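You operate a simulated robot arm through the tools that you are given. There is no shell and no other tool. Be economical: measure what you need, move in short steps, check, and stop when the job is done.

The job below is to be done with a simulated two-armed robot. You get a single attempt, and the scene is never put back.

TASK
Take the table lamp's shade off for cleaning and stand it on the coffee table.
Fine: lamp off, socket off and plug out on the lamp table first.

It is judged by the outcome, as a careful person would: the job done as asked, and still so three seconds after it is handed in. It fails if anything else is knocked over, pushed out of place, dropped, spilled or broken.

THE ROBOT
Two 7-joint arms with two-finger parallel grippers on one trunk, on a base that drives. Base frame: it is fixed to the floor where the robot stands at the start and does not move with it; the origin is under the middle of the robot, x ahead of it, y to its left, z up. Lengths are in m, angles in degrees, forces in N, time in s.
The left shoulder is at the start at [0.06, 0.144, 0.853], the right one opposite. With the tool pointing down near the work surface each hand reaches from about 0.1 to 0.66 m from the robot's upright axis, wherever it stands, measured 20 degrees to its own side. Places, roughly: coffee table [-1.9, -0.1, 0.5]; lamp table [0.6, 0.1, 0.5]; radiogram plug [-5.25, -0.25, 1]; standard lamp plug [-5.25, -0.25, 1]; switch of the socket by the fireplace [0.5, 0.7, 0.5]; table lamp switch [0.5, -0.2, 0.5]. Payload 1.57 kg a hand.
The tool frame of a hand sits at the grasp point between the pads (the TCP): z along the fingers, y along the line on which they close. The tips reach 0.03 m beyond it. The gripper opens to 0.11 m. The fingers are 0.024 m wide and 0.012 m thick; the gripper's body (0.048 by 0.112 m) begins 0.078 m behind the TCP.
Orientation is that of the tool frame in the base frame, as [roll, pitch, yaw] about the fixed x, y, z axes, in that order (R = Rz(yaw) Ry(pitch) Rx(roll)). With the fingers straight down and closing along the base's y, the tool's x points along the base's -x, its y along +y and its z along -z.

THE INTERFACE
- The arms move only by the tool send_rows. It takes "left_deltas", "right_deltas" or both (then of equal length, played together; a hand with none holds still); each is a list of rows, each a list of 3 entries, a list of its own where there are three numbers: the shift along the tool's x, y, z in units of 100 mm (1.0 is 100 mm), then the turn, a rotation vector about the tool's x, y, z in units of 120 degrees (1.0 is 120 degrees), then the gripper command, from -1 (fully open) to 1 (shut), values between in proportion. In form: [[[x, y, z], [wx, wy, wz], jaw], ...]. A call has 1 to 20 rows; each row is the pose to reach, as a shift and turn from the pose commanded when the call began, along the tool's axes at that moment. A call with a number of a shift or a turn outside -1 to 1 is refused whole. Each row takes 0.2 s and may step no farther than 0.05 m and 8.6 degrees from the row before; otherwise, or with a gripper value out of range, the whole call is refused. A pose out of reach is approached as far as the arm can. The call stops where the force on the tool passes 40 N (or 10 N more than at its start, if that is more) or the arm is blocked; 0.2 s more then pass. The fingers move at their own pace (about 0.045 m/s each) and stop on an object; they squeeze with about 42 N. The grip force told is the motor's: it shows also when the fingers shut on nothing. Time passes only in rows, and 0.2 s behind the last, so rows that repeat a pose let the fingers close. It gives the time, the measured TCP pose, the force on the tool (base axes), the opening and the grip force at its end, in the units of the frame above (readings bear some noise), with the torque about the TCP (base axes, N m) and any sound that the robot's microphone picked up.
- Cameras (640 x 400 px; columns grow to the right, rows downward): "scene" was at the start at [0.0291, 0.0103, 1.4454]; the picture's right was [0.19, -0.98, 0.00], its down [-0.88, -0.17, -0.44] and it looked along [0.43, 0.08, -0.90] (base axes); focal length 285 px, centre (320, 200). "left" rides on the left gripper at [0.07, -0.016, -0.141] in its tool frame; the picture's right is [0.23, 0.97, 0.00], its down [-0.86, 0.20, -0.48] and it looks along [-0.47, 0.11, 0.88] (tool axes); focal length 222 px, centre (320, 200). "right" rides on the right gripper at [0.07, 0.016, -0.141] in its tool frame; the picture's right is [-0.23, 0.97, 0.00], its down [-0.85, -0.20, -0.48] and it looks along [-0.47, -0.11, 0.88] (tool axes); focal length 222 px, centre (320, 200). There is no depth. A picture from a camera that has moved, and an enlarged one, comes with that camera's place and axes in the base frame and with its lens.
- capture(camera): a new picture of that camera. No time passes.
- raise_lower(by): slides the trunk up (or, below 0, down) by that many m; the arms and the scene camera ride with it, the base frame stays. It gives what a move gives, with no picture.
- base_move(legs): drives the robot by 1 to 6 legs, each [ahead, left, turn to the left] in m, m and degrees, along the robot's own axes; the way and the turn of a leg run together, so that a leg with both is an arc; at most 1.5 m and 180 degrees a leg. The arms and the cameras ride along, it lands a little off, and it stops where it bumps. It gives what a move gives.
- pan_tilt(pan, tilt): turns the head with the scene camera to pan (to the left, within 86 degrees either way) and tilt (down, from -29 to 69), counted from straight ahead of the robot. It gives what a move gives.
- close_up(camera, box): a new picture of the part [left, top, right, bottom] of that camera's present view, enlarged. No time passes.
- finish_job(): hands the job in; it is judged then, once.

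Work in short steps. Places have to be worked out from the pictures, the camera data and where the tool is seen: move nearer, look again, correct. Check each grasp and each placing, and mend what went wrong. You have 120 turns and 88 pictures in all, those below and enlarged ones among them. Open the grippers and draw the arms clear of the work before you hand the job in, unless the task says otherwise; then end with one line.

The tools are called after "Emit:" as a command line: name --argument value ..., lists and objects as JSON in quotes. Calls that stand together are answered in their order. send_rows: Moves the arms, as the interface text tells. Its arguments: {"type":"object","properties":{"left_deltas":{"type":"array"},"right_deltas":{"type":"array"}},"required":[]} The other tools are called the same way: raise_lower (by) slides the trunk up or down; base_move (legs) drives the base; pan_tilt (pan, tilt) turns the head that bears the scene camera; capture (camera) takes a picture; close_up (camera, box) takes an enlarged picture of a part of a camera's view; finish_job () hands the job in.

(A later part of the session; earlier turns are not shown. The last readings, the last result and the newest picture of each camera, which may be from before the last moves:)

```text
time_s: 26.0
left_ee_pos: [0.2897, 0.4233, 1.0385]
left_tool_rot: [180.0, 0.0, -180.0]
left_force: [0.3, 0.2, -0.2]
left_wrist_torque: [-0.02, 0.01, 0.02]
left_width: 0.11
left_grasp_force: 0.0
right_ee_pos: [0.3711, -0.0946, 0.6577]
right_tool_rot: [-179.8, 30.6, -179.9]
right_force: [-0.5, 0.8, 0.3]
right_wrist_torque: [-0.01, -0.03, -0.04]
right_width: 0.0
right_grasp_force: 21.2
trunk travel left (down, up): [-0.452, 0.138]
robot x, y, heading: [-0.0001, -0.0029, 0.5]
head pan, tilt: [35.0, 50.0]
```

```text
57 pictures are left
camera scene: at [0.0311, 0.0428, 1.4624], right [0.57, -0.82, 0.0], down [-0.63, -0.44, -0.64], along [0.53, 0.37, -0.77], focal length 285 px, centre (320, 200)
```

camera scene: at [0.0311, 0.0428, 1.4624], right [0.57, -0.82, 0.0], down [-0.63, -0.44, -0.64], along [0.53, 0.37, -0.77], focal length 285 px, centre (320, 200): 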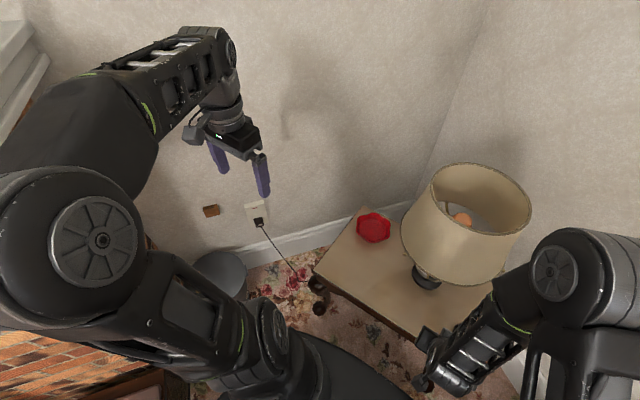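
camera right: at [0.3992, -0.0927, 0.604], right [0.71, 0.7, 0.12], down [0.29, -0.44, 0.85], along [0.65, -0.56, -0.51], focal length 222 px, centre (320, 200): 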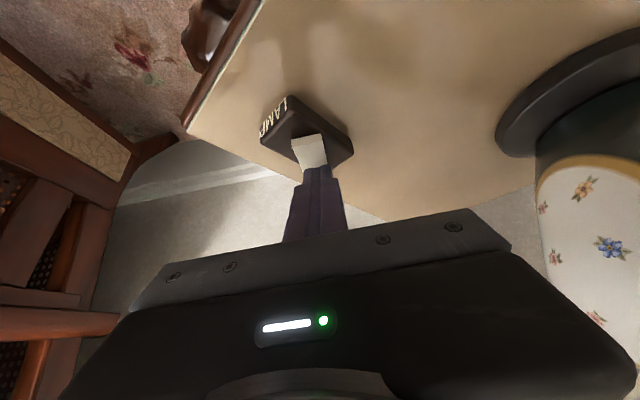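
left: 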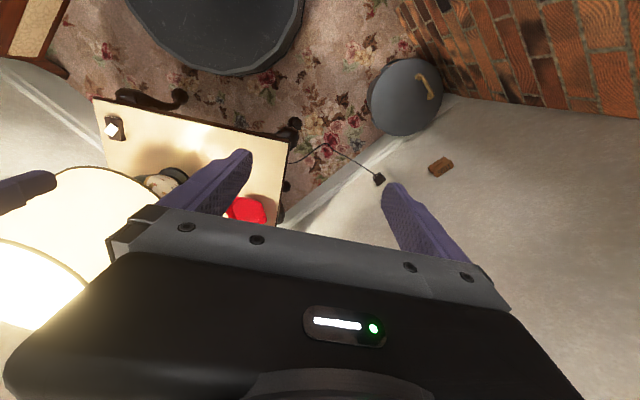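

The lamp is off. Now the socket; I'll zoom in on it.

Emit:
close_up --camera "scene" --box '[190, 180, 310, 260]'

Emit:
close_up --camera "scene" --box '[390, 155, 540, 300]'

```text
5.00 times, centred on (250, 220) of scene
camera zoom: at [0.0311, 0.0428, 1.4624], right [0.57, -0.82, 0.0], down [-0.63, -0.44, -0.64], along [0.53, 0.37, -0.77], focal length 1426 px, centre (670, 100)
```

zoom: 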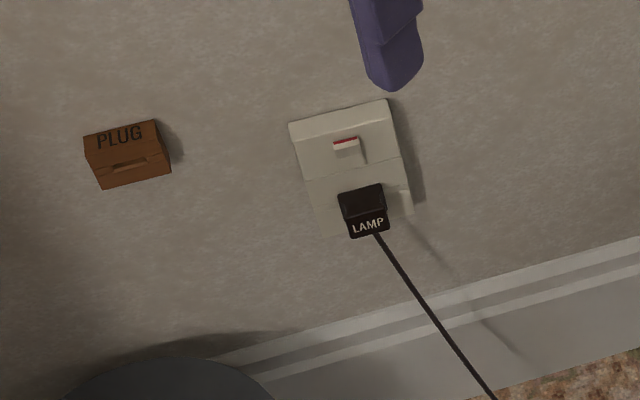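

```text
2.76 times, centred on (465, 228) of scene
camera zoom: at [0.0311, 0.0428, 1.4624], right [0.57, -0.82, 0.0], down [-0.63, -0.44, -0.64], along [0.53, 0.37, -0.77], focal length 787 px, centre (-80, 124)
```

zoom: 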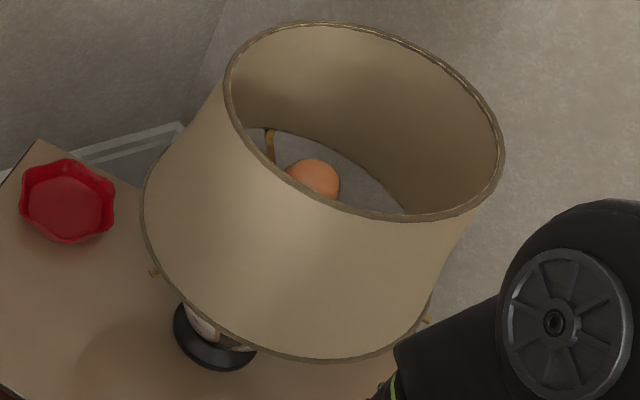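

Socket geometry: the wall faces (-0.59, -0.81), so the robot must face about 53.6°, and the rocker is near (0.52, 0.74, 0.45). I'll turn left 53.6° in place and then check before approaching.

Emit:
base_move --legs '[[0, 0, 53.6]]'

Emit:
pan_tilt --pan 0 --tilt 50

Emit:
capture --camera "scene"

```text
time_s: 28.0
left_ee_pos: [0.0082, 0.51, 1.0382]
left_tool_rot: [-179.6, 0.5, -147.1]
left_force: [0.7, -0.5, 0.3]
left_wrist_torque: [0.14, 0.2, 0.02]
left_width: 0.11
left_grasp_force: 0.1
right_ee_pos: [0.3593, 0.1314, 0.6579]
right_tool_rot: [-179.8, 30.8, -145.5]
right_force: [0.8, 0.2, -0.1]
right_wrist_torque: [0.01, 0.02, 0.02]
right_width: 0.0
right_grasp_force: 21.4
trunk travel left (down, up): [-0.452, 0.138]
robot x, y, heading: [0.0018, -0.0035, 34.3]
head pan, tilt: [35.0, 50.0]
stopped in leg 1: the force on the tool passed its limit at 77 N (the readings are from after the stop); the commanded pose is now the measured one
```

```text
time_s: 29.0
left_ee_pos: [0.0087, 0.5097, 1.0387]
left_tool_rot: [-179.6, 0.5, -147.1]
left_force: [1.8, -1.2, -0.5]
left_wrist_torque: [0.16, 0.26, -0.05]
left_width: 0.1102
left_grasp_force: 0.0
right_ee_pos: [0.3601, 0.1316, 0.6567]
right_tool_rot: [-179.8, 30.7, -145.6]
right_force: [-0.1, 0.3, 0.9]
right_wrist_torque: [0.0, -0.03, 0.0]
right_width: 0.0001
right_grasp_force: 21.7
trunk travel left (down, up): [-0.452, 0.138]
robot x, y, heading: [-0.0011, -0.0015, 34.5]
head pan, tilt: [0.0, 50.0]
```

```text
54 pictures are left
camera scene: at [0.037, 0.025, 1.4624], right [0.56, -0.83, 0.0], down [-0.63, -0.43, -0.64], along [0.53, 0.36, -0.77], focal length 285 px, centre (320, 200)
```

scene: 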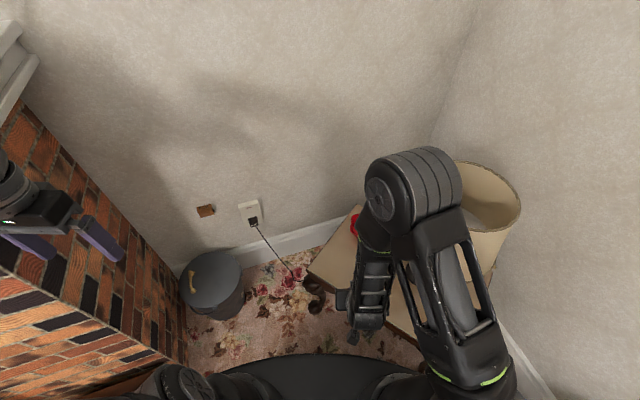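

The left hand touched the brick chimney side, which runs along the robot's left at about t=+0.475 m from its centre. I'll turn back a little, tuck the left hand inward and forward, and then turn again.

Emit:
base_move --legs '[[0, 0, -8]]'

Emit:
send_rows --left_deltas '[[[-0.25, -0.25, -0.1], [0, 0, 0], 1], [[-0.5, -0.5, -0.2], [0, 0, 0], 1], [[-0.75, -0.75, -0.3], [0, 0, 0], 1], [[-1, -1, -0.4], [0, 0, 0], 1]]'

Emit:
send_rows --left_deltas '[[[-0.1, -0.4, 0], [0, 0, 0], 1], [[-0.2, -0.8, 0], [0, 0, 0], 1]]'

Emit:
base_move --legs '[[0, 0, 10]]'

Emit:
capture --camera "scene"

```text
time_s: 30.0
left_ee_pos: [0.0796, 0.5033, 1.0389]
left_tool_rot: [-179.6, 0.7, -155.0]
left_force: [0.0, 0.4, -0.3]
left_wrist_torque: [0.04, 0.0, -0.02]
left_width: 0.11
left_grasp_force: 0.1
right_ee_pos: [0.3741, 0.0791, 0.6573]
right_tool_rot: [-179.8, 30.7, -153.5]
right_force: [1.2, -0.1, -0.2]
right_wrist_torque: [0.02, -0.04, -0.04]
right_width: 0.0002
right_grasp_force: 21.6
trunk travel left (down, up): [-0.452, 0.138]
robot x, y, heading: [-0.0019, -0.003, 26.5]
head pan, tilt: [0.0, 50.0]
```

```text
time_s: 31.0
left_ee_pos: [0.2162, 0.472, 1.0417]
left_tool_rot: [-179.9, -0.6, -155.1]
left_force: [0.5, -0.2, -0.5]
left_wrist_torque: [-0.08, 0.08, -0.01]
left_width: 0.0219
left_grasp_force: 0.2
left hand out of reach, approached as far as the arm can: row 2, 3, 4
right_ee_pos: [0.3764, 0.0811, 0.6562]
right_tool_rot: [-179.7, 30.4, -153.5]
right_force: [0.2, 0.8, 0.5]
right_wrist_torque: [-0.01, 0.01, 0.04]
right_width: 0.0
right_grasp_force: 21.4
trunk travel left (down, up): [-0.452, 0.138]
robot x, y, heading: [-0.0002, -0.001, 26.3]
head pan, tilt: [0.0, 50.0]
```

```text
time_s: 31.6
left_ee_pos: [0.2681, 0.4028, 1.0479]
left_tool_rot: [-179.7, 0.6, -154.9]
left_force: [0.1, -0.4, -0.5]
left_wrist_torque: [0.04, 0.04, 0.01]
left_width: 0.0
left_grasp_force: 17.5
right_ee_pos: [0.3733, 0.0784, 0.6579]
right_tool_rot: [-179.8, 30.7, -153.6]
right_force: [-0.6, -0.9, 0.3]
right_wrist_torque: [0.03, 0.0, 0.02]
right_width: 0.0
right_grasp_force: 20.9
trunk travel left (down, up): [-0.452, 0.138]
robot x, y, heading: [-0.0041, -0.0013, 26.1]
head pan, tilt: [0.0, 50.0]
```

```text
time_s: 32.7
left_ee_pos: [0.1942, 0.4458, 1.0475]
left_tool_rot: [-179.6, 0.7, -145.0]
left_force: [-0.7, -0.4, 0.2]
left_wrist_torque: [0.01, 0.01, 0.03]
left_width: 0.0001
left_grasp_force: 21.9
right_ee_pos: [0.355, 0.1435, 0.6577]
right_tool_rot: [-179.9, 30.7, -143.6]
right_force: [0.8, 0.4, -0.5]
right_wrist_torque: [0.01, -0.02, -0.05]
right_width: 0.0
right_grasp_force: 21.3
trunk travel left (down, up): [-0.452, 0.138]
robot x, y, heading: [-0.0016, -0.0015, 36.1]
head pan, tilt: [0.0, 50.0]
```

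```text
53 pictures are left
camera scene: at [0.0356, 0.0266, 1.4625], right [0.59, -0.81, 0.0], down [-0.62, -0.45, -0.64], along [0.52, 0.38, -0.77], focal length 285 px, centre (320, 200)
```

scene: 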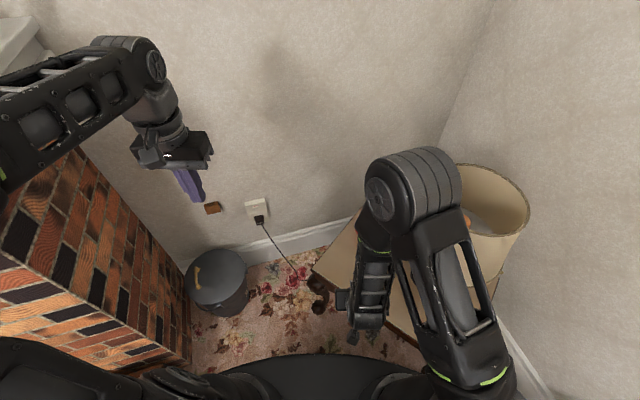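

The left hand is now inboard. I'll bring it another 9 cm in, then finish the turn.

Emit:
send_rows --left_deltas '[[[0, -0.45, 0], [0, 0, 0], 1], [[0, -0.9, 0], [0, 0, 0], 1]]'

Emit:
base_move --legs '[[0, 0, 17.5]]'

Emit:
capture --camera "scene"

```text
time_s: 33.3
left_ee_pos: [0.2485, 0.3678, 1.0463]
left_tool_rot: [-179.7, 0.5, -144.9]
left_force: [-0.6, -0.9, 0.2]
left_wrist_torque: [0.06, 0.01, 0.01]
left_width: 0.0001
left_grasp_force: 21.1
right_ee_pos: [0.3564, 0.1419, 0.6576]
right_tool_rot: [-179.8, 30.7, -143.6]
right_force: [0.5, 0.0, 0.4]
right_wrist_torque: [0.02, 0.02, 0.02]
right_width: 0.0002
right_grasp_force: 21.0
trunk travel left (down, up): [-0.452, 0.138]
robot x, y, heading: [-0.0001, -0.0025, 36.1]
head pan, tilt: [0.0, 50.0]
```

```text
time_s: 34.7
left_ee_pos: [0.1241, 0.4264, 1.0465]
left_tool_rot: [-179.5, 0.6, -127.4]
left_force: [0.8, -0.7, -0.5]
left_wrist_torque: [-0.01, -0.01, 0.02]
left_width: 0.0
left_grasp_force: 21.3
right_ee_pos: [0.2952, 0.2429, 0.6575]
right_tool_rot: [-179.8, 30.7, -125.9]
right_force: [-0.5, 0.6, -0.5]
right_wrist_torque: [0.0, 0.02, -0.01]
right_width: 0.0
right_grasp_force: 21.2
trunk travel left (down, up): [-0.452, 0.138]
robot x, y, heading: [0.0001, 0.0015, 53.8]
head pan, tilt: [0.0, 50.0]
```

```text
52 pictures are left
camera scene: at [0.0254, 0.0367, 1.4625], right [0.81, -0.59, 0.0], down [-0.45, -0.62, -0.64], along [0.38, 0.52, -0.77], focal length 285 px, centre (320, 200)
```

scene: 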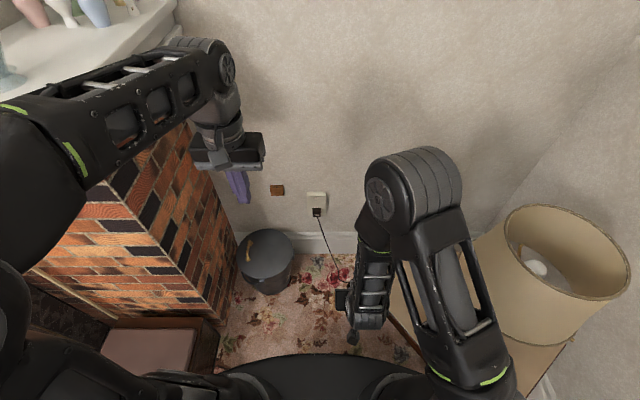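

The robot now faces the wall squarely. The mantel with vases is close on the left, so the left arm stays put. I'll zoom in on the socket.

Emit:
close_up --camera "scene" --box '[290, 180, 344, 225]'

Emit:
capture --camera "left"

Emit:
capture --camera "right"

```text
8.89 times, centred on (317, 202) of scene
camera zoom: at [0.0254, 0.0367, 1.4625], right [0.81, -0.59, 0.0], down [-0.45, -0.62, -0.64], along [0.38, 0.52, -0.77], focal length 2535 px, centre (347, 178)
```

zoom: 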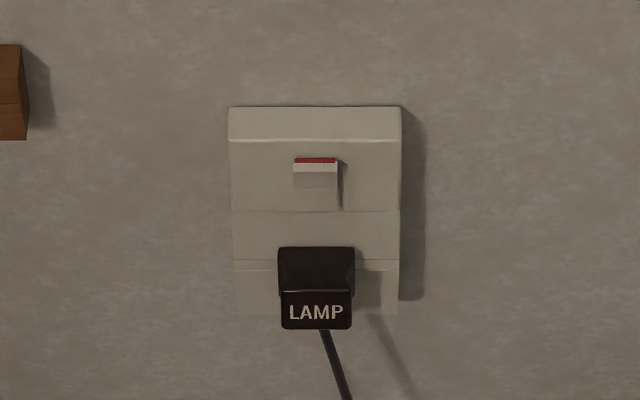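

```text
50 pictures are left
camera left: at [0.0926, 0.3599, 1.1866], right [-0.91, 0.41, -0.01], down [0.35, 0.8, 0.49], along [0.21, 0.44, -0.87], focal length 222 px, centre (320, 200)
```

left: 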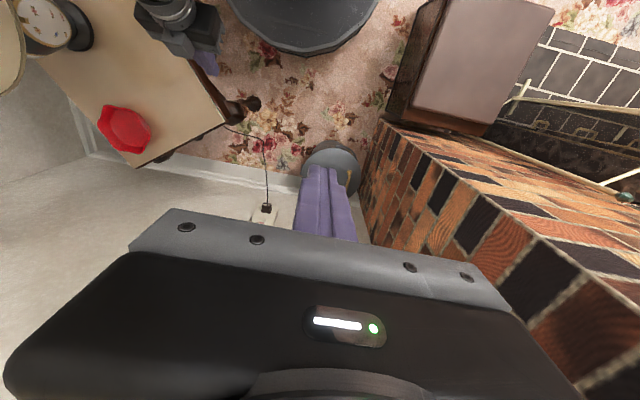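

```text
49 pictures are left
camera right: at [0.2041, 0.1478, 0.7439], right [-0.67, 0.73, 0.11], down [0.45, 0.28, 0.85], along [0.59, 0.62, -0.52], focal length 222 px, centre (320, 200)
```

right: 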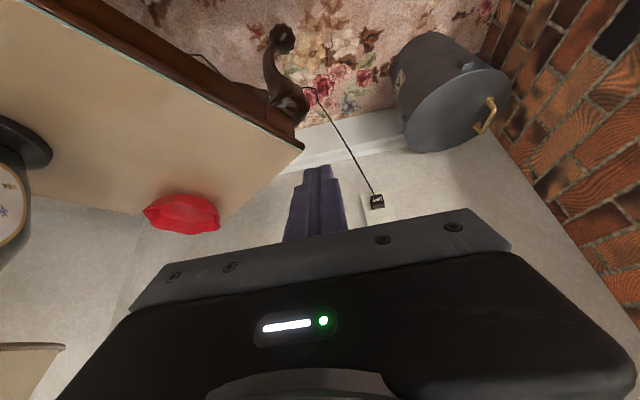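

The socket is directly ahead, with the rocker's top (red) edge proud. I'll rotate the right hand to point horizontally at the wall while moving it forward at a safe height.

Emit:
send_rows --right_deltas '[[[-0.2, 0.1, 0.1], [0, -0.0625, 0], 1], [[-0.4, 0.2, 0.2], [0, -0.125, 0], 1], [[-0.6, 0.3, 0.3], [0, -0.1875, 0], 1], [[-0.8, 0.4, 0.4], [0, -0.25, 0], 1]]'

Emit:
send_rows --right_deltas '[[[-0.1, 0.15, 0.2], [0, -0.061, 0], 1], [[-0.1, 0.3, 0.4], [0, -0.122, 0], 1], [[-0.1, 0.45, 0.6], [0, -0.183, 0], 1], [[-0.1, 0.6, 0.8], [0, -0.244, 0], 1]]'

Emit:
capture --camera "scene"

Emit:
capture --camera "right"

```text
time_s: 35.7
left_ee_pos: [0.1237, 0.4259, 1.0472]
left_tool_rot: [-179.6, 0.6, -127.4]
left_force: [0.1, -0.2, 0.7]
left_wrist_torque: [0.03, -0.04, 0.0]
left_width: 0.0002
left_grasp_force: 20.6
right_ee_pos: [0.3139, 0.3404, 0.6645]
right_tool_rot: [-179.7, 60.8, -125.6]
right_force: [0.3, 0.5, -0.6]
right_wrist_torque: [-0.02, -0.03, 0.02]
right_width: 0.0
right_grasp_force: 21.3
trunk travel left (down, up): [-0.452, 0.138]
robot x, y, heading: [-0.001, 0.0045, 53.6]
head pan, tilt: [0.0, 50.0]
```

```text
time_s: 36.7
left_ee_pos: [0.1228, 0.4261, 1.0474]
left_tool_rot: [-179.6, 0.6, -127.4]
left_force: [0.3, -0.1, 0.7]
left_wrist_torque: [-0.01, -0.04, 0.0]
left_width: 0.0
left_grasp_force: 21.4
right_ee_pos: [0.3109, 0.4359, 0.6329]
right_tool_rot: [-66.6, 89.7, -12.8]
right_force: [0.2, -0.1, 0.3]
right_wrist_torque: [0.0, 0.01, -0.02]
right_width: 0.0
right_grasp_force: 21.5
trunk travel left (down, up): [-0.452, 0.138]
robot x, y, heading: [-0.0017, 0.0005, 53.9]
head pan, tilt: [0.0, 50.0]
```

```text
48 pictures are left
camera scene: at [0.0257, 0.0368, 1.4625], right [0.81, -0.59, 0.0], down [-0.45, -0.62, -0.64], along [0.38, 0.52, -0.77], focal length 285 px, centre (320, 200)
```

scene: 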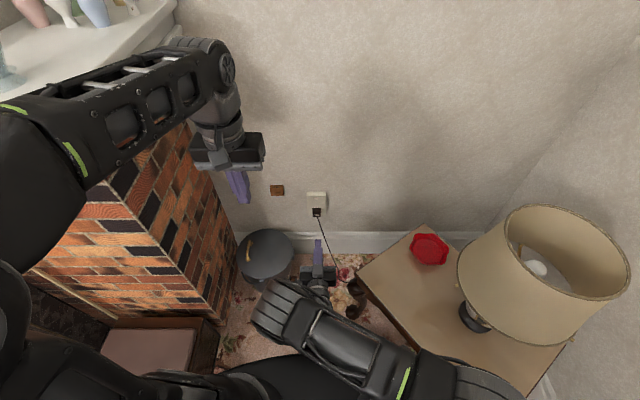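

```text
47 pictures are left
camera right: at [0.2141, 0.3318, 0.5636], right [-0.79, 0.57, 0.22], down [-0.12, -0.5, 0.86], along [0.6, 0.65, 0.47], focal length 222 px, centre (320, 200)
```

right: 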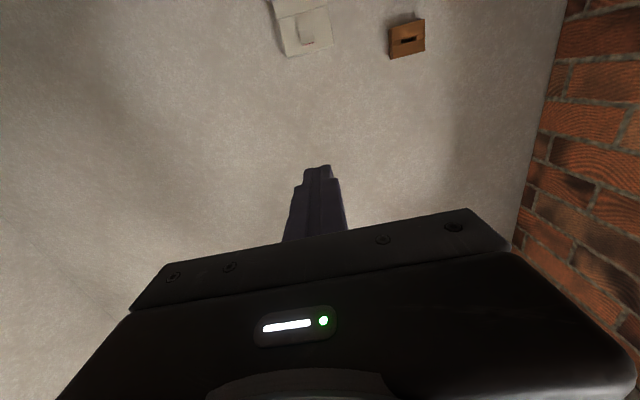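

By triangulation, the plate face is at h≈0.86 m ahead and the rocker at z≈0.495. The hand is pointing squarely at the wall; I'll lower it and advance partway, then re-check.

Emit:
send_rows --right_deltas '[[[0.4, 0.04, 0.2], [0, 0, 0], 1], [[0.8, 0.08, 0.4], [0, 0, 0], 1], [[1.0, 0.08, 0.7], [0, 0, 0], 1], [[1.0, 0.08, 1.0], [0, 0, 0], 1]]'

Emit:
send_rows --right_deltas '[[[0.25, 0, 0.4], [0, 0, 0], 1], [[0.25, 0, 0.8], [0, 0, 0], 1], [[0.25, 0, 1.0], [0, 0, 0], 1]]'

Emit:
capture --camera "right"

Emit:
close_up --camera "scene" --box '[280, 160, 360, 240]'

```text
time_s: 37.7
left_ee_pos: [0.124, 0.4255, 1.0474]
left_tool_rot: [-179.6, 0.5, -127.5]
left_force: [-0.7, -0.1, -0.9]
left_wrist_torque: [0.0, -0.03, 0.01]
left_width: 0.0
left_grasp_force: 21.6
right_ee_pos: [0.3661, 0.5167, 0.5492]
right_tool_rot: [-88.9, 89.7, -35.0]
right_force: [0.1, -0.1, 0.0]
right_wrist_torque: [-0.02, 0.0, -0.01]
right_width: 0.0
right_grasp_force: 21.4
right hand out of reach, approached as far as the arm can: row 2, 3, 4
trunk travel left (down, up): [-0.452, 0.138]
robot x, y, heading: [0.0009, -0.0032, 53.9]
head pan, tilt: [0.0, 50.0]
```

```text
time_s: 38.5
left_ee_pos: [0.1231, 0.4256, 1.0463]
left_tool_rot: [-179.6, 0.6, -127.4]
left_force: [0.0, -0.3, 0.8]
left_wrist_torque: [-0.01, 0.01, -0.02]
left_width: 0.0003
left_grasp_force: 21.3
right_ee_pos: [0.4182, 0.5478, 0.5524]
right_tool_rot: [-102.0, 89.8, -48.0]
right_force: [-0.5, 0.7, -0.7]
right_wrist_torque: [-0.02, 0.0, 0.03]
right_width: 0.0
right_grasp_force: 20.8
right hand out of reach, approached as far as the arm can: row 1, 2, 3
trunk travel left (down, up): [-0.452, 0.138]
robot x, y, heading: [0.0005, 0.0003, 54.0]
head pan, tilt: [0.0, 50.0]
```

```text
46 pictures are left
camera right: at [0.3227, 0.4432, 0.483], right [-0.79, 0.57, 0.22], down [-0.12, -0.5, 0.86], along [0.6, 0.65, 0.47], focal length 222 px, centre (320, 200)
```

right: 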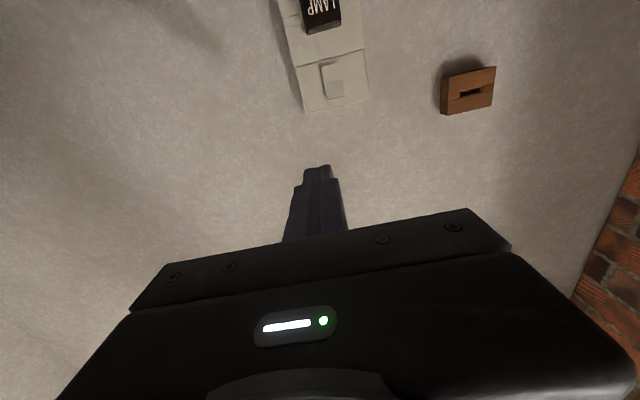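

```text
5.00 times, centred on (320, 200) of scene
camera zoom: at [0.0254, 0.0367, 1.4625], right [0.81, -0.59, 0.0], down [-0.45, -0.62, -0.64], along [0.38, 0.52, -0.77], focal length 1426 px, centre (320, 200)
```

zoom: 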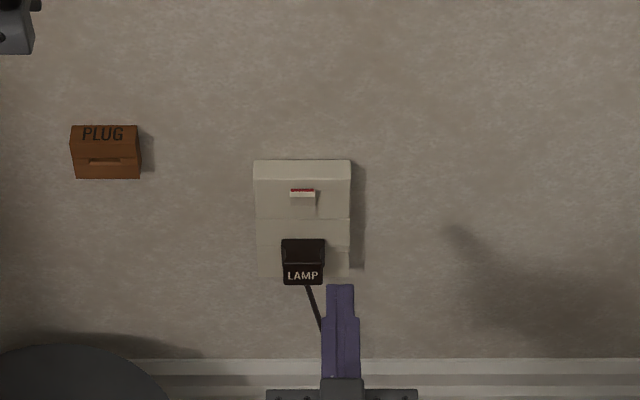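

The arm is at its reach limit at this trunk height. I'll pull the right hand back and up, then lower the trunk so the shoulders are level with the socket.

Emit:
send_rows --right_deltas '[[[-0.4, 0, -0.4], [0, 0, 0], 1], [[-0.8, 0, -0.8], [0, 0, 0], 1], [[-1.0, 0, -1.0], [0, 0, 0], 1]]'

Emit:
raise_lower --by -0.15

Emit:
send_rows --right_deltas '[[[-0.4, 0, 0], [0, 0, 0], 1], [[-0.8, 0, 0], [0, 0, 0], 1], [[-1.0, 0, 0], [0, 0, 0], 1]]'

Emit:
raise_lower --by -0.15

Emit:
capture --camera "scene"

```text
refused: row 1 steps farther than a row can; nothing moved
```

```text
time_s: 40.2
left_ee_pos: [0.1235, 0.4264, 0.8964]
left_tool_rot: [-179.6, 0.6, -127.4]
left_force: [1.2, -0.6, 0.8]
left_wrist_torque: [0.02, 0.05, 0.01]
left_width: 0.0
left_grasp_force: 21.3
right_ee_pos: [0.418, 0.5467, 0.4012]
right_tool_rot: [-105.5, 89.8, -51.6]
right_force: [1.2, -0.1, 0.4]
right_wrist_torque: [-0.01, -0.02, 0.02]
right_width: 0.0001
right_grasp_force: 21.6
trunk travel left (down, up): [-0.302, 0.288]
robot x, y, heading: [-0.0007, 0.001, 53.9]
head pan, tilt: [0.0, 50.0]
```

```text
time_s: 41.0
left_ee_pos: [0.1244, 0.426, 0.8962]
left_tool_rot: [-179.6, 0.6, -127.4]
left_force: [-0.1, 0.2, -0.1]
left_wrist_torque: [-0.03, 0.01, 0.03]
left_width: 0.0001
left_grasp_force: 20.9
right_ee_pos: [0.4185, 0.547, 0.502]
right_tool_rot: [-109.2, 89.9, -55.2]
right_force: [0.1, -0.9, 0.1]
right_wrist_torque: [-0.03, 0.0, 0.01]
right_width: 0.0001
right_grasp_force: 21.6
trunk travel left (down, up): [-0.302, 0.288]
robot x, y, heading: [-0.0013, 0.0054, 54.1]
head pan, tilt: [0.0, 50.0]
```

```text
time_s: 42.8
left_ee_pos: [0.1244, 0.426, 0.7466]
left_tool_rot: [-179.6, 0.6, -127.4]
left_force: [0.7, -0.1, 0.1]
left_wrist_torque: [-0.03, -0.01, 0.01]
left_width: 0.0
left_grasp_force: 21.5
right_ee_pos: [0.4188, 0.5474, 0.3508]
right_tool_rot: [-107.2, 89.8, -53.3]
right_force: [0.1, -0.1, 0.2]
right_wrist_torque: [0.0, -0.04, 0.0]
right_width: 0.0002
right_grasp_force: 21.1
trunk travel left (down, up): [-0.152, 0.438]
robot x, y, heading: [-0.0028, -0.0001, 54.1]
head pan, tilt: [0.0, 50.0]
```

```text
44 pictures are left
camera scene: at [0.0256, 0.0366, 1.1625], right [0.81, -0.59, 0.0], down [-0.45, -0.62, -0.64], along [0.38, 0.52, -0.77], focal length 285 px, centre (320, 200)
```

scene: 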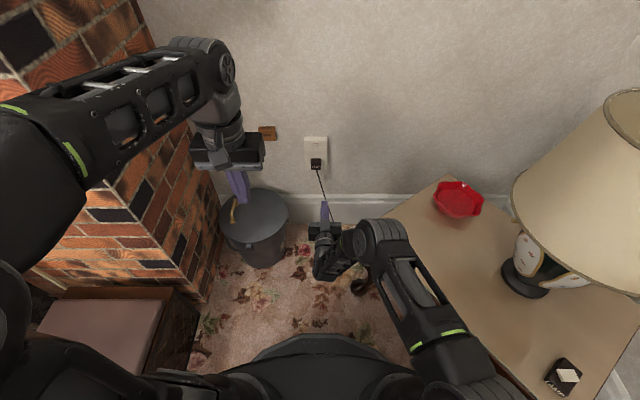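

Shoulders are now level with the work. I'll raise the right hand to z≈0.50, advance a little, and see whether it reaches.

Emit:
send_rows --right_deltas '[[[-0.45, 0, 0], [0, 0, 0], 1], [[-0.9, 0, 0], [0, 0, 0], 1], [[-1.0, 0, 0.1], [0, 0, 0], 1]]'

Emit:
send_rows --right_deltas '[[[-0.45, 0, 0.2], [0, 0, 0], 1], [[-0.45, 0, 0.4], [0, 0, 0], 1], [[-0.45, 0, 0.6], [0, 0, 0], 1]]'

Emit:
capture --camera "right"

Emit:
close_up --camera "scene" --box '[280, 110, 360, 190]'

```text
time_s: 43.6
left_ee_pos: [0.1241, 0.4248, 0.7468]
left_tool_rot: [-179.6, 0.6, -127.4]
left_force: [1.1, 1.0, -0.5]
left_wrist_torque: [-0.01, 0.01, 0.03]
left_width: 0.0004
left_grasp_force: 21.1
right_ee_pos: [0.4241, 0.5545, 0.4523]
right_tool_rot: [-118.7, 89.8, -64.6]
right_force: [-0.2, -0.7, -0.1]
right_wrist_torque: [0.01, 0.05, 0.01]
right_width: 0.0001
right_grasp_force: 21.9
trunk travel left (down, up): [-0.152, 0.438]
robot x, y, heading: [-0.0007, -0.0005, 53.9]
head pan, tilt: [0.0, 50.0]
```

```text
time_s: 44.4
left_ee_pos: [0.1237, 0.4264, 0.7471]
left_tool_rot: [-179.6, 0.6, -127.3]
left_force: [-0.8, 0.0, 0.7]
left_wrist_torque: [-0.01, 0.02, -0.02]
left_width: 0.0
left_grasp_force: 20.8
right_ee_pos: [0.4616, 0.6035, 0.4964]
right_tool_rot: [-105.1, 89.8, -51.1]
right_force: [0.5, 0.0, -0.8]
right_wrist_torque: [-0.02, 0.01, -0.02]
right_width: 0.0
right_grasp_force: 21.3
trunk travel left (down, up): [-0.152, 0.438]
robot x, y, heading: [-0.0026, 0.0023, 53.9]
head pan, tilt: [0.0, 50.0]
```

```text
43 pictures are left
camera right: at [0.3642, 0.4991, 0.4274], right [-0.79, 0.57, 0.22], down [-0.12, -0.5, 0.86], along [0.6, 0.65, 0.47], focal length 222 px, centre (320, 200)
```

right: 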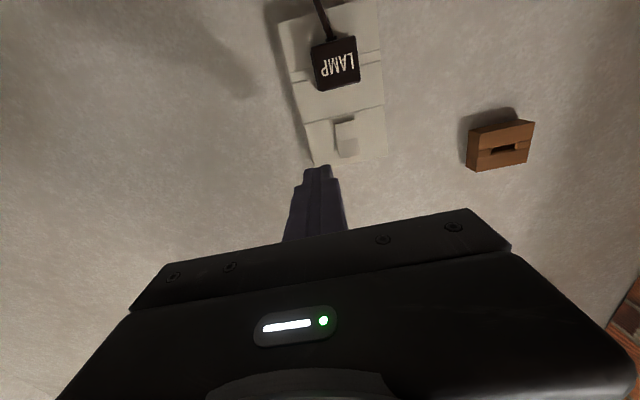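

```text
5.00 times, centred on (320, 150) of scene
camera zoom: at [0.0256, 0.0366, 1.1625], right [0.81, -0.59, 0.0], down [-0.45, -0.62, -0.64], along [0.38, 0.52, -0.77], focal length 1426 px, centre (320, 450)
```

zoom: 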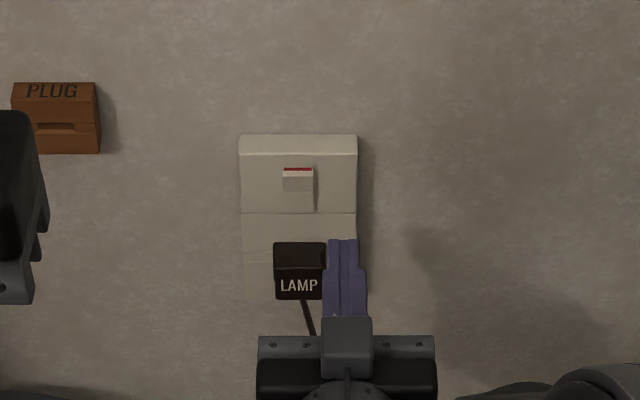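

The rocker is at t≈0.015 and z≈0.492, with its top edge near 0.503. I'll line up the tip with its upper half and creep in until contact.

Emit:
send_rows --right_deltas '[[[-0.076, 0.31, 0.1], [0, 0, 0], 1], [[-0.076, 0.31, 0.4], [0, 0, 0], 1]]'

Emit:
close_up --camera "scene" --box '[290, 120, 350, 180]'

Emit:
close_up --camera "right" --box '[240, 80, 400, 220]'

```text
time_s: 45.0
left_ee_pos: [0.1227, 0.426, 0.7469]
left_tool_rot: [-179.7, 0.6, -127.4]
left_force: [0.4, 0.5, -0.4]
left_wrist_torque: [-0.02, -0.01, -0.02]
left_width: 0.0
left_grasp_force: 21.5
right_ee_pos: [0.4566, 0.6561, 0.5039]
right_tool_rot: [-110.5, 89.8, -56.6]
right_force: [-0.1, -0.1, 0.7]
right_wrist_torque: [0.0, 0.03, 0.01]
right_width: 0.0
right_grasp_force: 21.8
trunk travel left (down, up): [-0.152, 0.438]
robot x, y, heading: [0.0011, 0.0005, 54.0]
head pan, tilt: [0.0, 50.0]
```

```text
6.67 times, centred on (320, 150) of scene
camera zoom: at [0.0255, 0.0366, 1.1625], right [0.81, -0.59, 0.0], down [-0.45, -0.62, -0.64], along [0.38, 0.52, -0.77], focal length 1901 px, centre (320, 533)
```

zoom: 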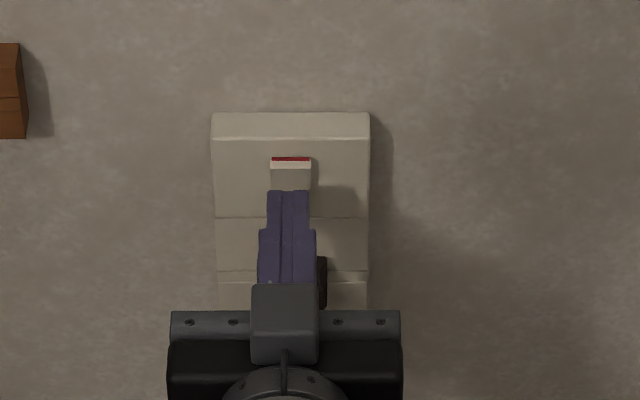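

```text
2.86 times, centred on (320, 150) of right
camera zoom: at [0.3613, 0.551, 0.4349], right [-0.79, 0.57, 0.22], down [-0.12, -0.5, 0.86], along [0.6, 0.65, 0.47], focal length 635 px, centre (320, 343)
```

zoom: 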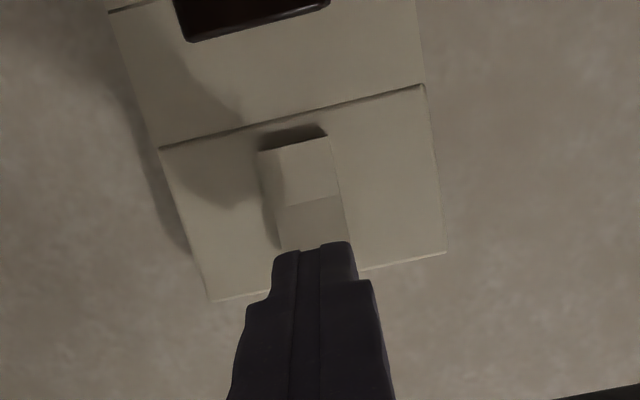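

Laterally aligned, about 2.5 cm short of contact. I'll creep in.

Emit:
send_rows --right_deltas '[[[0, 0, 0.15], [0, 0, 0], 1], [[0, 0, 0.2], [0, 0, 0], 1], [[0, 0, 0.25], [0, 0, 0], 1], [[0, 0, 0.3], [0, 0, 0], 1], [[0, 0, 0.35], [0, 0, 0], 1], [[0, 0, 0.4], [0, 0, 0], 1]]'

Emit:
close_up --camera "right" --box '[240, 80, 400, 220]'

```text
time_s: 46.0
left_ee_pos: [0.1217, 0.4243, 0.7479]
left_tool_rot: [-179.6, 0.6, -127.4]
left_force: [-0.1, -0.7, 1.0]
left_wrist_torque: [0.0, -0.02, -0.01]
left_width: 0.0002
left_grasp_force: 21.3
right_ee_pos: [0.4739, 0.6748, 0.5048]
right_tool_rot: [-63.9, 89.8, -10.1]
right_force: [-9.9, -21.0, 8.9]
right_wrist_torque: [-0.01, -0.02, -0.09]
right_width: 0.0
right_grasp_force: 21.9
trunk travel left (down, up): [-0.152, 0.438]
robot x, y, heading: [0.0019, -0.001, 53.8]
head pan, tilt: [0.0, 50.0]
stopped in row 5 (right hand): the force on the tool passed its limit at 52 N (the readings are from after the stop); the commanded pose is now the measured one
```

```text
2.86 times, centred on (320, 150) of right
camera zoom: at [0.3771, 0.5713, 0.4347], right [-0.79, 0.57, 0.22], down [-0.12, -0.5, 0.85], along [0.6, 0.65, 0.47], focal length 635 px, centre (320, 343)
```

zoom: 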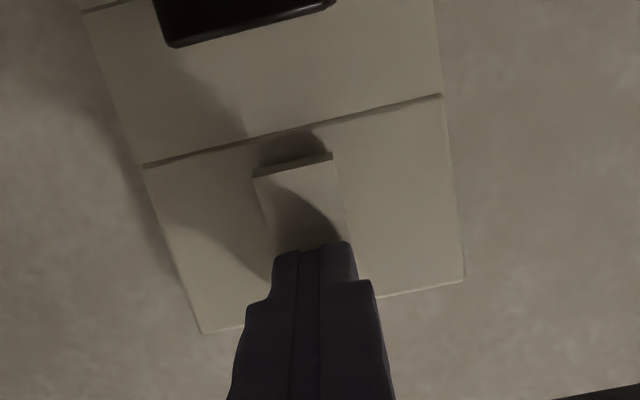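

The rocker's lower edge now stands out, so it appears to have toggled. I'll retract and check.

Emit:
send_rows --right_deltas '[[[0, 0, -0.3], [0, 0, 0], 1], [[0, 0, -0.6], [0, 0, 0], 1], [[-0.3, 0, -0.8], [0, 0, 0], 1]]'

Emit:
close_up --camera "scene" --box '[290, 120, 350, 180]'

Emit:
capture --camera "right"

```text
time_s: 46.8
left_ee_pos: [0.1237, 0.426, 0.746]
left_tool_rot: [-179.6, 0.7, -127.4]
left_force: [0.0, -0.1, -0.2]
left_wrist_torque: [-0.02, 0.0, -0.02]
left_width: 0.0
left_grasp_force: 20.8
right_ee_pos: [0.4259, 0.6116, 0.5312]
right_tool_rot: [-147.9, 89.8, -94.0]
right_force: [0.2, 0.5, 0.6]
right_wrist_torque: [0.01, -0.02, 0.0]
right_width: 0.0002
right_grasp_force: 21.5
trunk travel left (down, up): [-0.152, 0.438]
robot x, y, heading: [-0.0002, -0.0027, 53.5]
head pan, tilt: [0.0, 50.0]
```

```text
6.67 times, centred on (320, 150) of scene
camera zoom: at [0.0255, 0.0364, 1.1624], right [0.81, -0.59, 0.0], down [-0.45, -0.62, -0.64], along [0.38, 0.52, -0.77], focal length 1901 px, centre (320, 533)
```

zoom: 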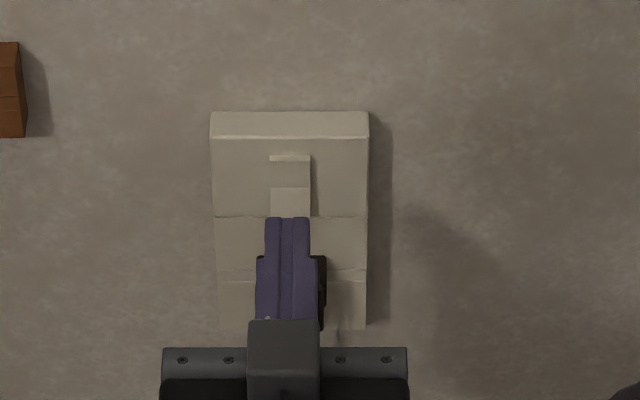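

```text
37 pictures are left
camera right: at [0.3297, 0.5062, 0.4631], right [-0.79, 0.57, 0.22], down [-0.12, -0.5, 0.86], along [0.6, 0.65, 0.46], focal length 222 px, centre (320, 200)
```

right: 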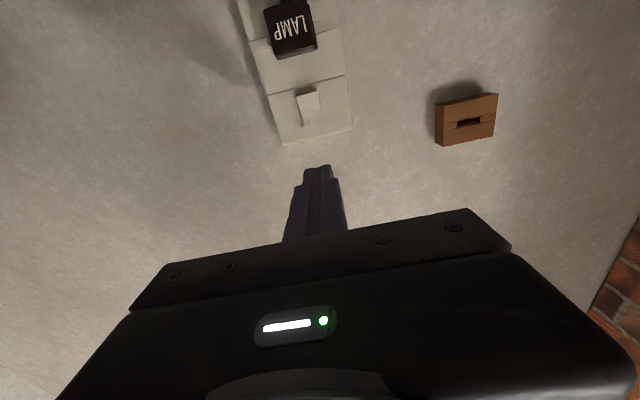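

The red band is gone, so the socket is off. The plug's front face is at h≈0.83, t≈0.017, z≈0.422; I'll open the hand and drop to that height in front of it.

Emit:
send_rows --right_deltas '[[[0.4, 0, -0.2], [0, 0, 0], -0.27], [[0.8, 0, -0.2], [0, 0, 0], -0.27], [[1.0, 0, -0.1], [0, 0, 0], -0.27]]'

Emit:
send_rows --right_deltas '[[[0.09, 0, 0.1], [0, 0, 0], -0.27], [[0.09, 0, 0.3], [0, 0, 0], -0.27]]'

Emit:
capture --camera "right"

Emit:
close_up --camera "scene" --box '[280, 120, 360, 200]'

```text
time_s: 47.6
left_ee_pos: [0.1226, 0.4252, 0.7457]
left_tool_rot: [-179.6, 0.6, -127.4]
left_force: [-0.1, 0.4, -0.4]
left_wrist_torque: [0.0, 0.01, -0.02]
left_width: 0.0
left_grasp_force: 21.2
right_ee_pos: [0.4215, 0.6033, 0.4311]
right_tool_rot: [-137.5, 89.8, -83.4]
right_force: [0.7, -0.2, 0.6]
right_wrist_torque: [-0.02, 0.04, 0.01]
right_width: 0.0679
right_grasp_force: 0.1
trunk travel left (down, up): [-0.152, 0.438]
robot x, y, heading: [0.0014, -0.0013, 53.9]
head pan, tilt: [0.0, 50.0]
```

```text
time_s: 48.2
left_ee_pos: [0.1233, 0.4267, 0.747]
left_tool_rot: [-179.6, 0.7, -127.4]
left_force: [-0.2, -0.1, 0.0]
left_wrist_torque: [-0.03, 0.02, -0.02]
left_width: 0.0
left_grasp_force: 21.3
right_ee_pos: [0.4377, 0.6257, 0.4217]
right_tool_rot: [-135.0, 89.7, -81.0]
right_force: [0.4, 0.5, 0.1]
right_wrist_torque: [0.02, -0.03, -0.03]
right_width: 0.0698
right_grasp_force: 0.1
trunk travel left (down, up): [-0.152, 0.438]
robot x, y, heading: [-0.0014, -0.0032, 54.0]
head pan, tilt: [0.0, 50.0]
```

```text
36 pictures are left
camera right: at [0.3422, 0.5224, 0.3532], right [-0.79, 0.57, 0.22], down [-0.12, -0.5, 0.86], along [0.6, 0.65, 0.46], focal length 222 px, centre (320, 200)
```

right: 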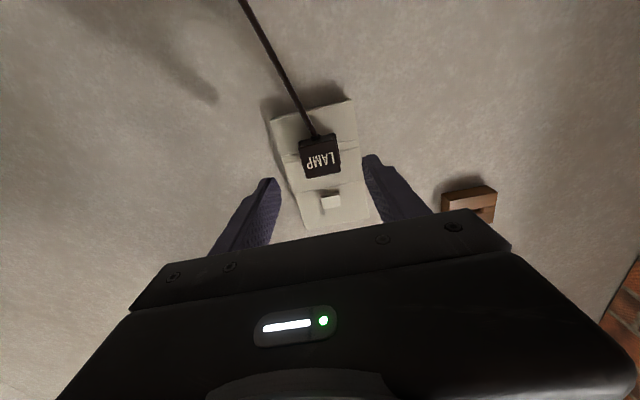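

```text
5.00 times, centred on (320, 160) of scene
camera zoom: at [0.0253, 0.0361, 1.1625], right [0.81, -0.59, 0.0], down [-0.45, -0.62, -0.64], along [0.38, 0.52, -0.77], focal length 1426 px, centre (320, 400)
```

zoom: 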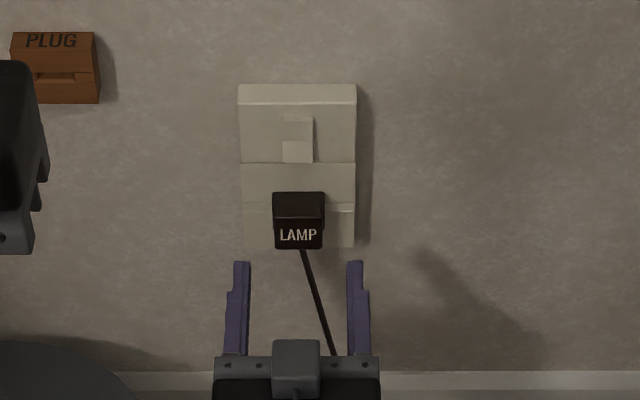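

The fingers straddle the plug symmetrically. I'll advance 5.8 cm and close.

Emit:
send_rows --right_deltas '[[[0, 0, 0.3], [0, 0, 0], -0.27], [[0, 0, 0.5], [0, 0, 0], -0.27], [[0, 0, 0.57], [0, 0, 0], -0.27], [[0, 0, 0.57], [0, 0, 0], 1], [[0, 0, 0.57], [0, 0, 0], 1], [[0, 0, 0.57], [0, 0, 0], 1]]'

```text
time_s: 49.6
left_ee_pos: [0.1233, 0.4249, 0.7465]
left_tool_rot: [-179.6, 0.6, -127.4]
left_force: [-0.8, 0.3, 0.1]
left_wrist_torque: [0.02, -0.03, 0.03]
left_width: 0.0
left_grasp_force: 21.4
right_ee_pos: [0.4721, 0.6735, 0.4229]
right_tool_rot: [-137.3, 89.6, -83.4]
right_force: [-0.7, 2.0, -0.1]
right_wrist_torque: [0.04, 0.07, 0.07]
right_width: 0.0392
right_grasp_force: 23.2
trunk travel left (down, up): [-0.152, 0.438]
robot x, y, heading: [0.0042, 0.0004, 53.9]
head pan, tilt: [0.0, 50.0]
```

Gripped at 39 mm, which matches the plug's width. I'll pull straight back.

Emit:
send_rows --right_deltas '[[[0, 0, 0], [0, 0, 0], 1], [[0, 0, -0.1], [0, 0, 0], 1], [[0, 0, -0.2], [0, 0, 0], 1], [[0, 0, -0.3], [0, 0, 0], 1], [[0, 0, -0.45], [0, 0, 0], 1], [[0, 0, -0.6], [0, 0, 0], 1]]'

Emit:
capture --camera "scene"

```text
time_s: 51.0
left_ee_pos: [0.1243, 0.4254, 0.7473]
left_tool_rot: [-179.6, 0.6, -127.4]
left_force: [0.5, -0.4, 0.1]
left_wrist_torque: [0.01, -0.01, -0.01]
left_width: 0.0
left_grasp_force: 20.9
right_ee_pos: [0.436, 0.6254, 0.4234]
right_tool_rot: [-144.8, 89.7, -90.7]
right_force: [-0.1, -0.6, -0.6]
right_wrist_torque: [0.0, -0.01, 0.03]
right_width: 0.0308
right_grasp_force: 40.2
trunk travel left (down, up): [-0.152, 0.438]
robot x, y, heading: [-0.0012, -0.0012, 54.2]
head pan, tilt: [0.0, 50.0]
```

```text
34 pictures are left
camera scene: at [0.0254, 0.0361, 1.1624], right [0.81, -0.59, 0.0], down [-0.45, -0.62, -0.64], along [0.38, 0.52, -0.77], focal length 285 px, centre (320, 200)
```

scene: 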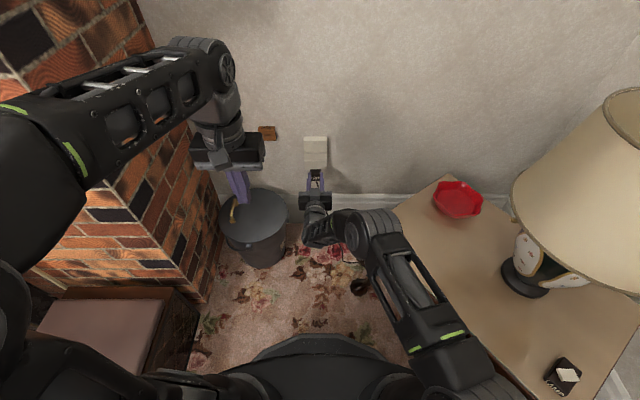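

The plug is out and held. I'll retract and lift it while tilting the hand 45° down, then raise the trunk so the arms clear the lamp.

Emit:
send_rows --right_deltas '[[[-0.1, -0.08, -0.15], [0, 0.0625, 0], 1], [[-0.2, -0.16, -0.3], [0, 0.125, 0], 1], [[-0.3, -0.24, -0.5], [0, 0.1875, 0], 1], [[-0.4, -0.32, -0.7], [0, 0.25, 0], 1], [[-0.5, -0.4, -0.85], [0, 0.3125, 0], 1], [[-0.6, -0.4, -1.0], [0, 0.375, 0], 1]]'

Emit:
raise_lower --by 0.2

Emit:
capture --camera "scene"

```text
time_s: 52.4
left_ee_pos: [0.1234, 0.4261, 0.7466]
left_tool_rot: [-179.5, 0.6, -127.4]
left_force: [-0.3, -0.7, 0.0]
left_wrist_torque: [0.0, 0.02, -0.01]
left_width: 0.0
left_grasp_force: 21.2
right_ee_pos: [0.4099, 0.521, 0.4834]
right_tool_rot: [-179.7, 44.6, -125.7]
right_force: [0.7, -0.1, -1.3]
right_wrist_torque: [0.02, 0.02, 0.03]
right_width: 0.0309
right_grasp_force: 39.8
trunk travel left (down, up): [-0.152, 0.438]
robot x, y, heading: [-0.002, 0.0032, 53.9]
head pan, tilt: [0.0, 50.0]
```

```text
time_s: 54.6
left_ee_pos: [0.1249, 0.4264, 0.9457]
left_tool_rot: [-179.6, 0.6, -127.5]
left_force: [-0.2, 0.5, 0.1]
left_wrist_torque: [-0.02, -0.03, 0.01]
left_width: 0.0
left_grasp_force: 20.9
right_ee_pos: [0.41, 0.5228, 0.683]
right_tool_rot: [-179.8, 44.7, -126.0]
right_force: [0.1, -0.6, -1.1]
right_wrist_torque: [-0.01, 0.02, 0.0]
right_width: 0.0309
right_grasp_force: 39.5
trunk travel left (down, up): [-0.352, 0.238]
robot x, y, heading: [-0.0017, -0.0026, 53.9]
head pan, tilt: [0.0, 50.0]
```

```text
33 pictures are left
camera scene: at [0.0254, 0.0363, 1.3624], right [0.81, -0.59, 0.0], down [-0.45, -0.62, -0.64], along [0.38, 0.52, -0.77], focal length 285 px, centre (320, 200)
```

scene: 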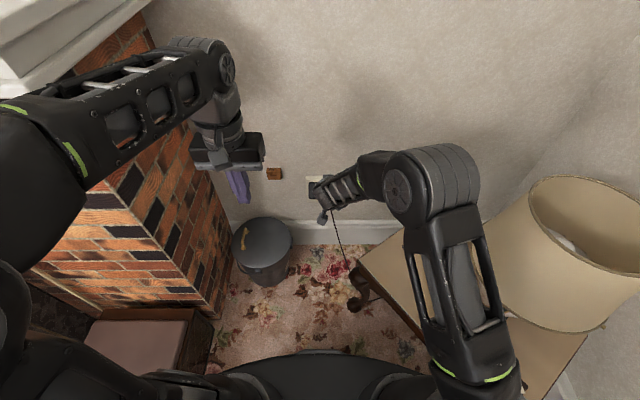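

The plug is still held with its cord hanging free. I'll pull the hand in toward the robot and turn right to about 25° so the hand is over the table's front-left.

Emit:
send_rows --right_deltas '[[[0.33, 0, -0.33], [0, 0, 0], 1], [[0.66, 0, -0.66], [0, 0, 0], 1], [[1.0, 0, -1.0], [0, 0, 0], 1]]'

Emit:
base_move --legs '[[0, 0, -28.9]]'

Emit:
capture --camera "scene"

Emit:
capture --camera "right"

```text
time_s: 55.4
left_ee_pos: [0.123, 0.4249, 0.9475]
left_tool_rot: [-179.6, 0.7, -127.3]
left_force: [-0.2, -0.2, -0.4]
left_wrist_torque: [-0.04, 0.01, 0.05]
left_width: 0.0
left_grasp_force: 21.2
right_ee_pos: [0.3277, 0.4058, 0.6814]
right_tool_rot: [-179.8, 44.8, -125.9]
right_force: [-1.2, 1.0, -1.0]
right_wrist_torque: [0.04, -0.01, 0.0]
right_width: 0.0307
right_grasp_force: 39.6
trunk travel left (down, up): [-0.352, 0.238]
robot x, y, heading: [-0.0011, 0.0008, 53.9]
head pan, tilt: [0.0, 50.0]
```

```text
time_s: 57.2
left_ee_pos: [0.3154, 0.3115, 0.9472]
left_tool_rot: [-179.6, 0.7, -156.5]
left_force: [-0.2, -0.1, -0.1]
left_wrist_torque: [0.0, 0.0, -0.01]
left_width: 0.0
left_grasp_force: 21.9
right_ee_pos: [0.4845, 0.1952, 0.6821]
right_tool_rot: [-179.8, 44.7, -155.1]
right_force: [-0.1, 0.0, -0.9]
right_wrist_torque: [0.0, -0.01, -0.01]
right_width: 0.0311
right_grasp_force: 39.9
trunk travel left (down, up): [-0.352, 0.238]
robot x, y, heading: [0.0039, -0.0007, 24.3]
head pan, tilt: [0.0, 50.0]
```

```text
32 pictures are left
camera scene: at [0.0405, 0.0177, 1.3625], right [0.42, -0.91, 0.0], down [-0.7, -0.32, -0.64], along [0.58, 0.27, -0.77], focal length 285 px, centre (320, 200)
```

scene: 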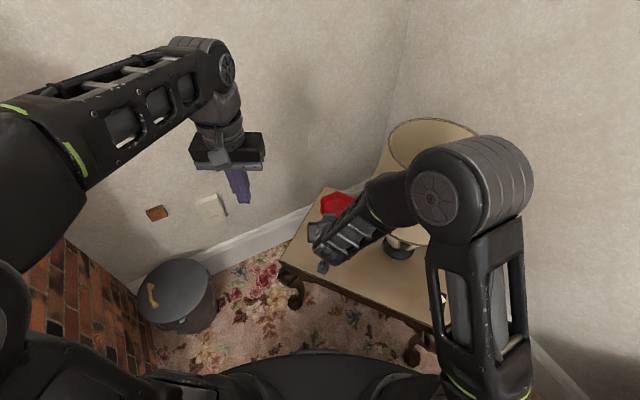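

```text
31 pictures are left
camera right: at [0.3428, 0.1481, 0.733], right [-0.26, 0.95, 0.16], down [0.33, -0.07, 0.94], along [0.91, 0.3, -0.29], focal length 222 px, centre (320, 200)
```

right: 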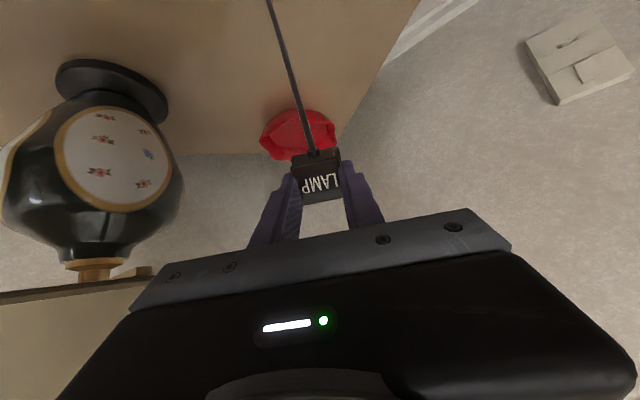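

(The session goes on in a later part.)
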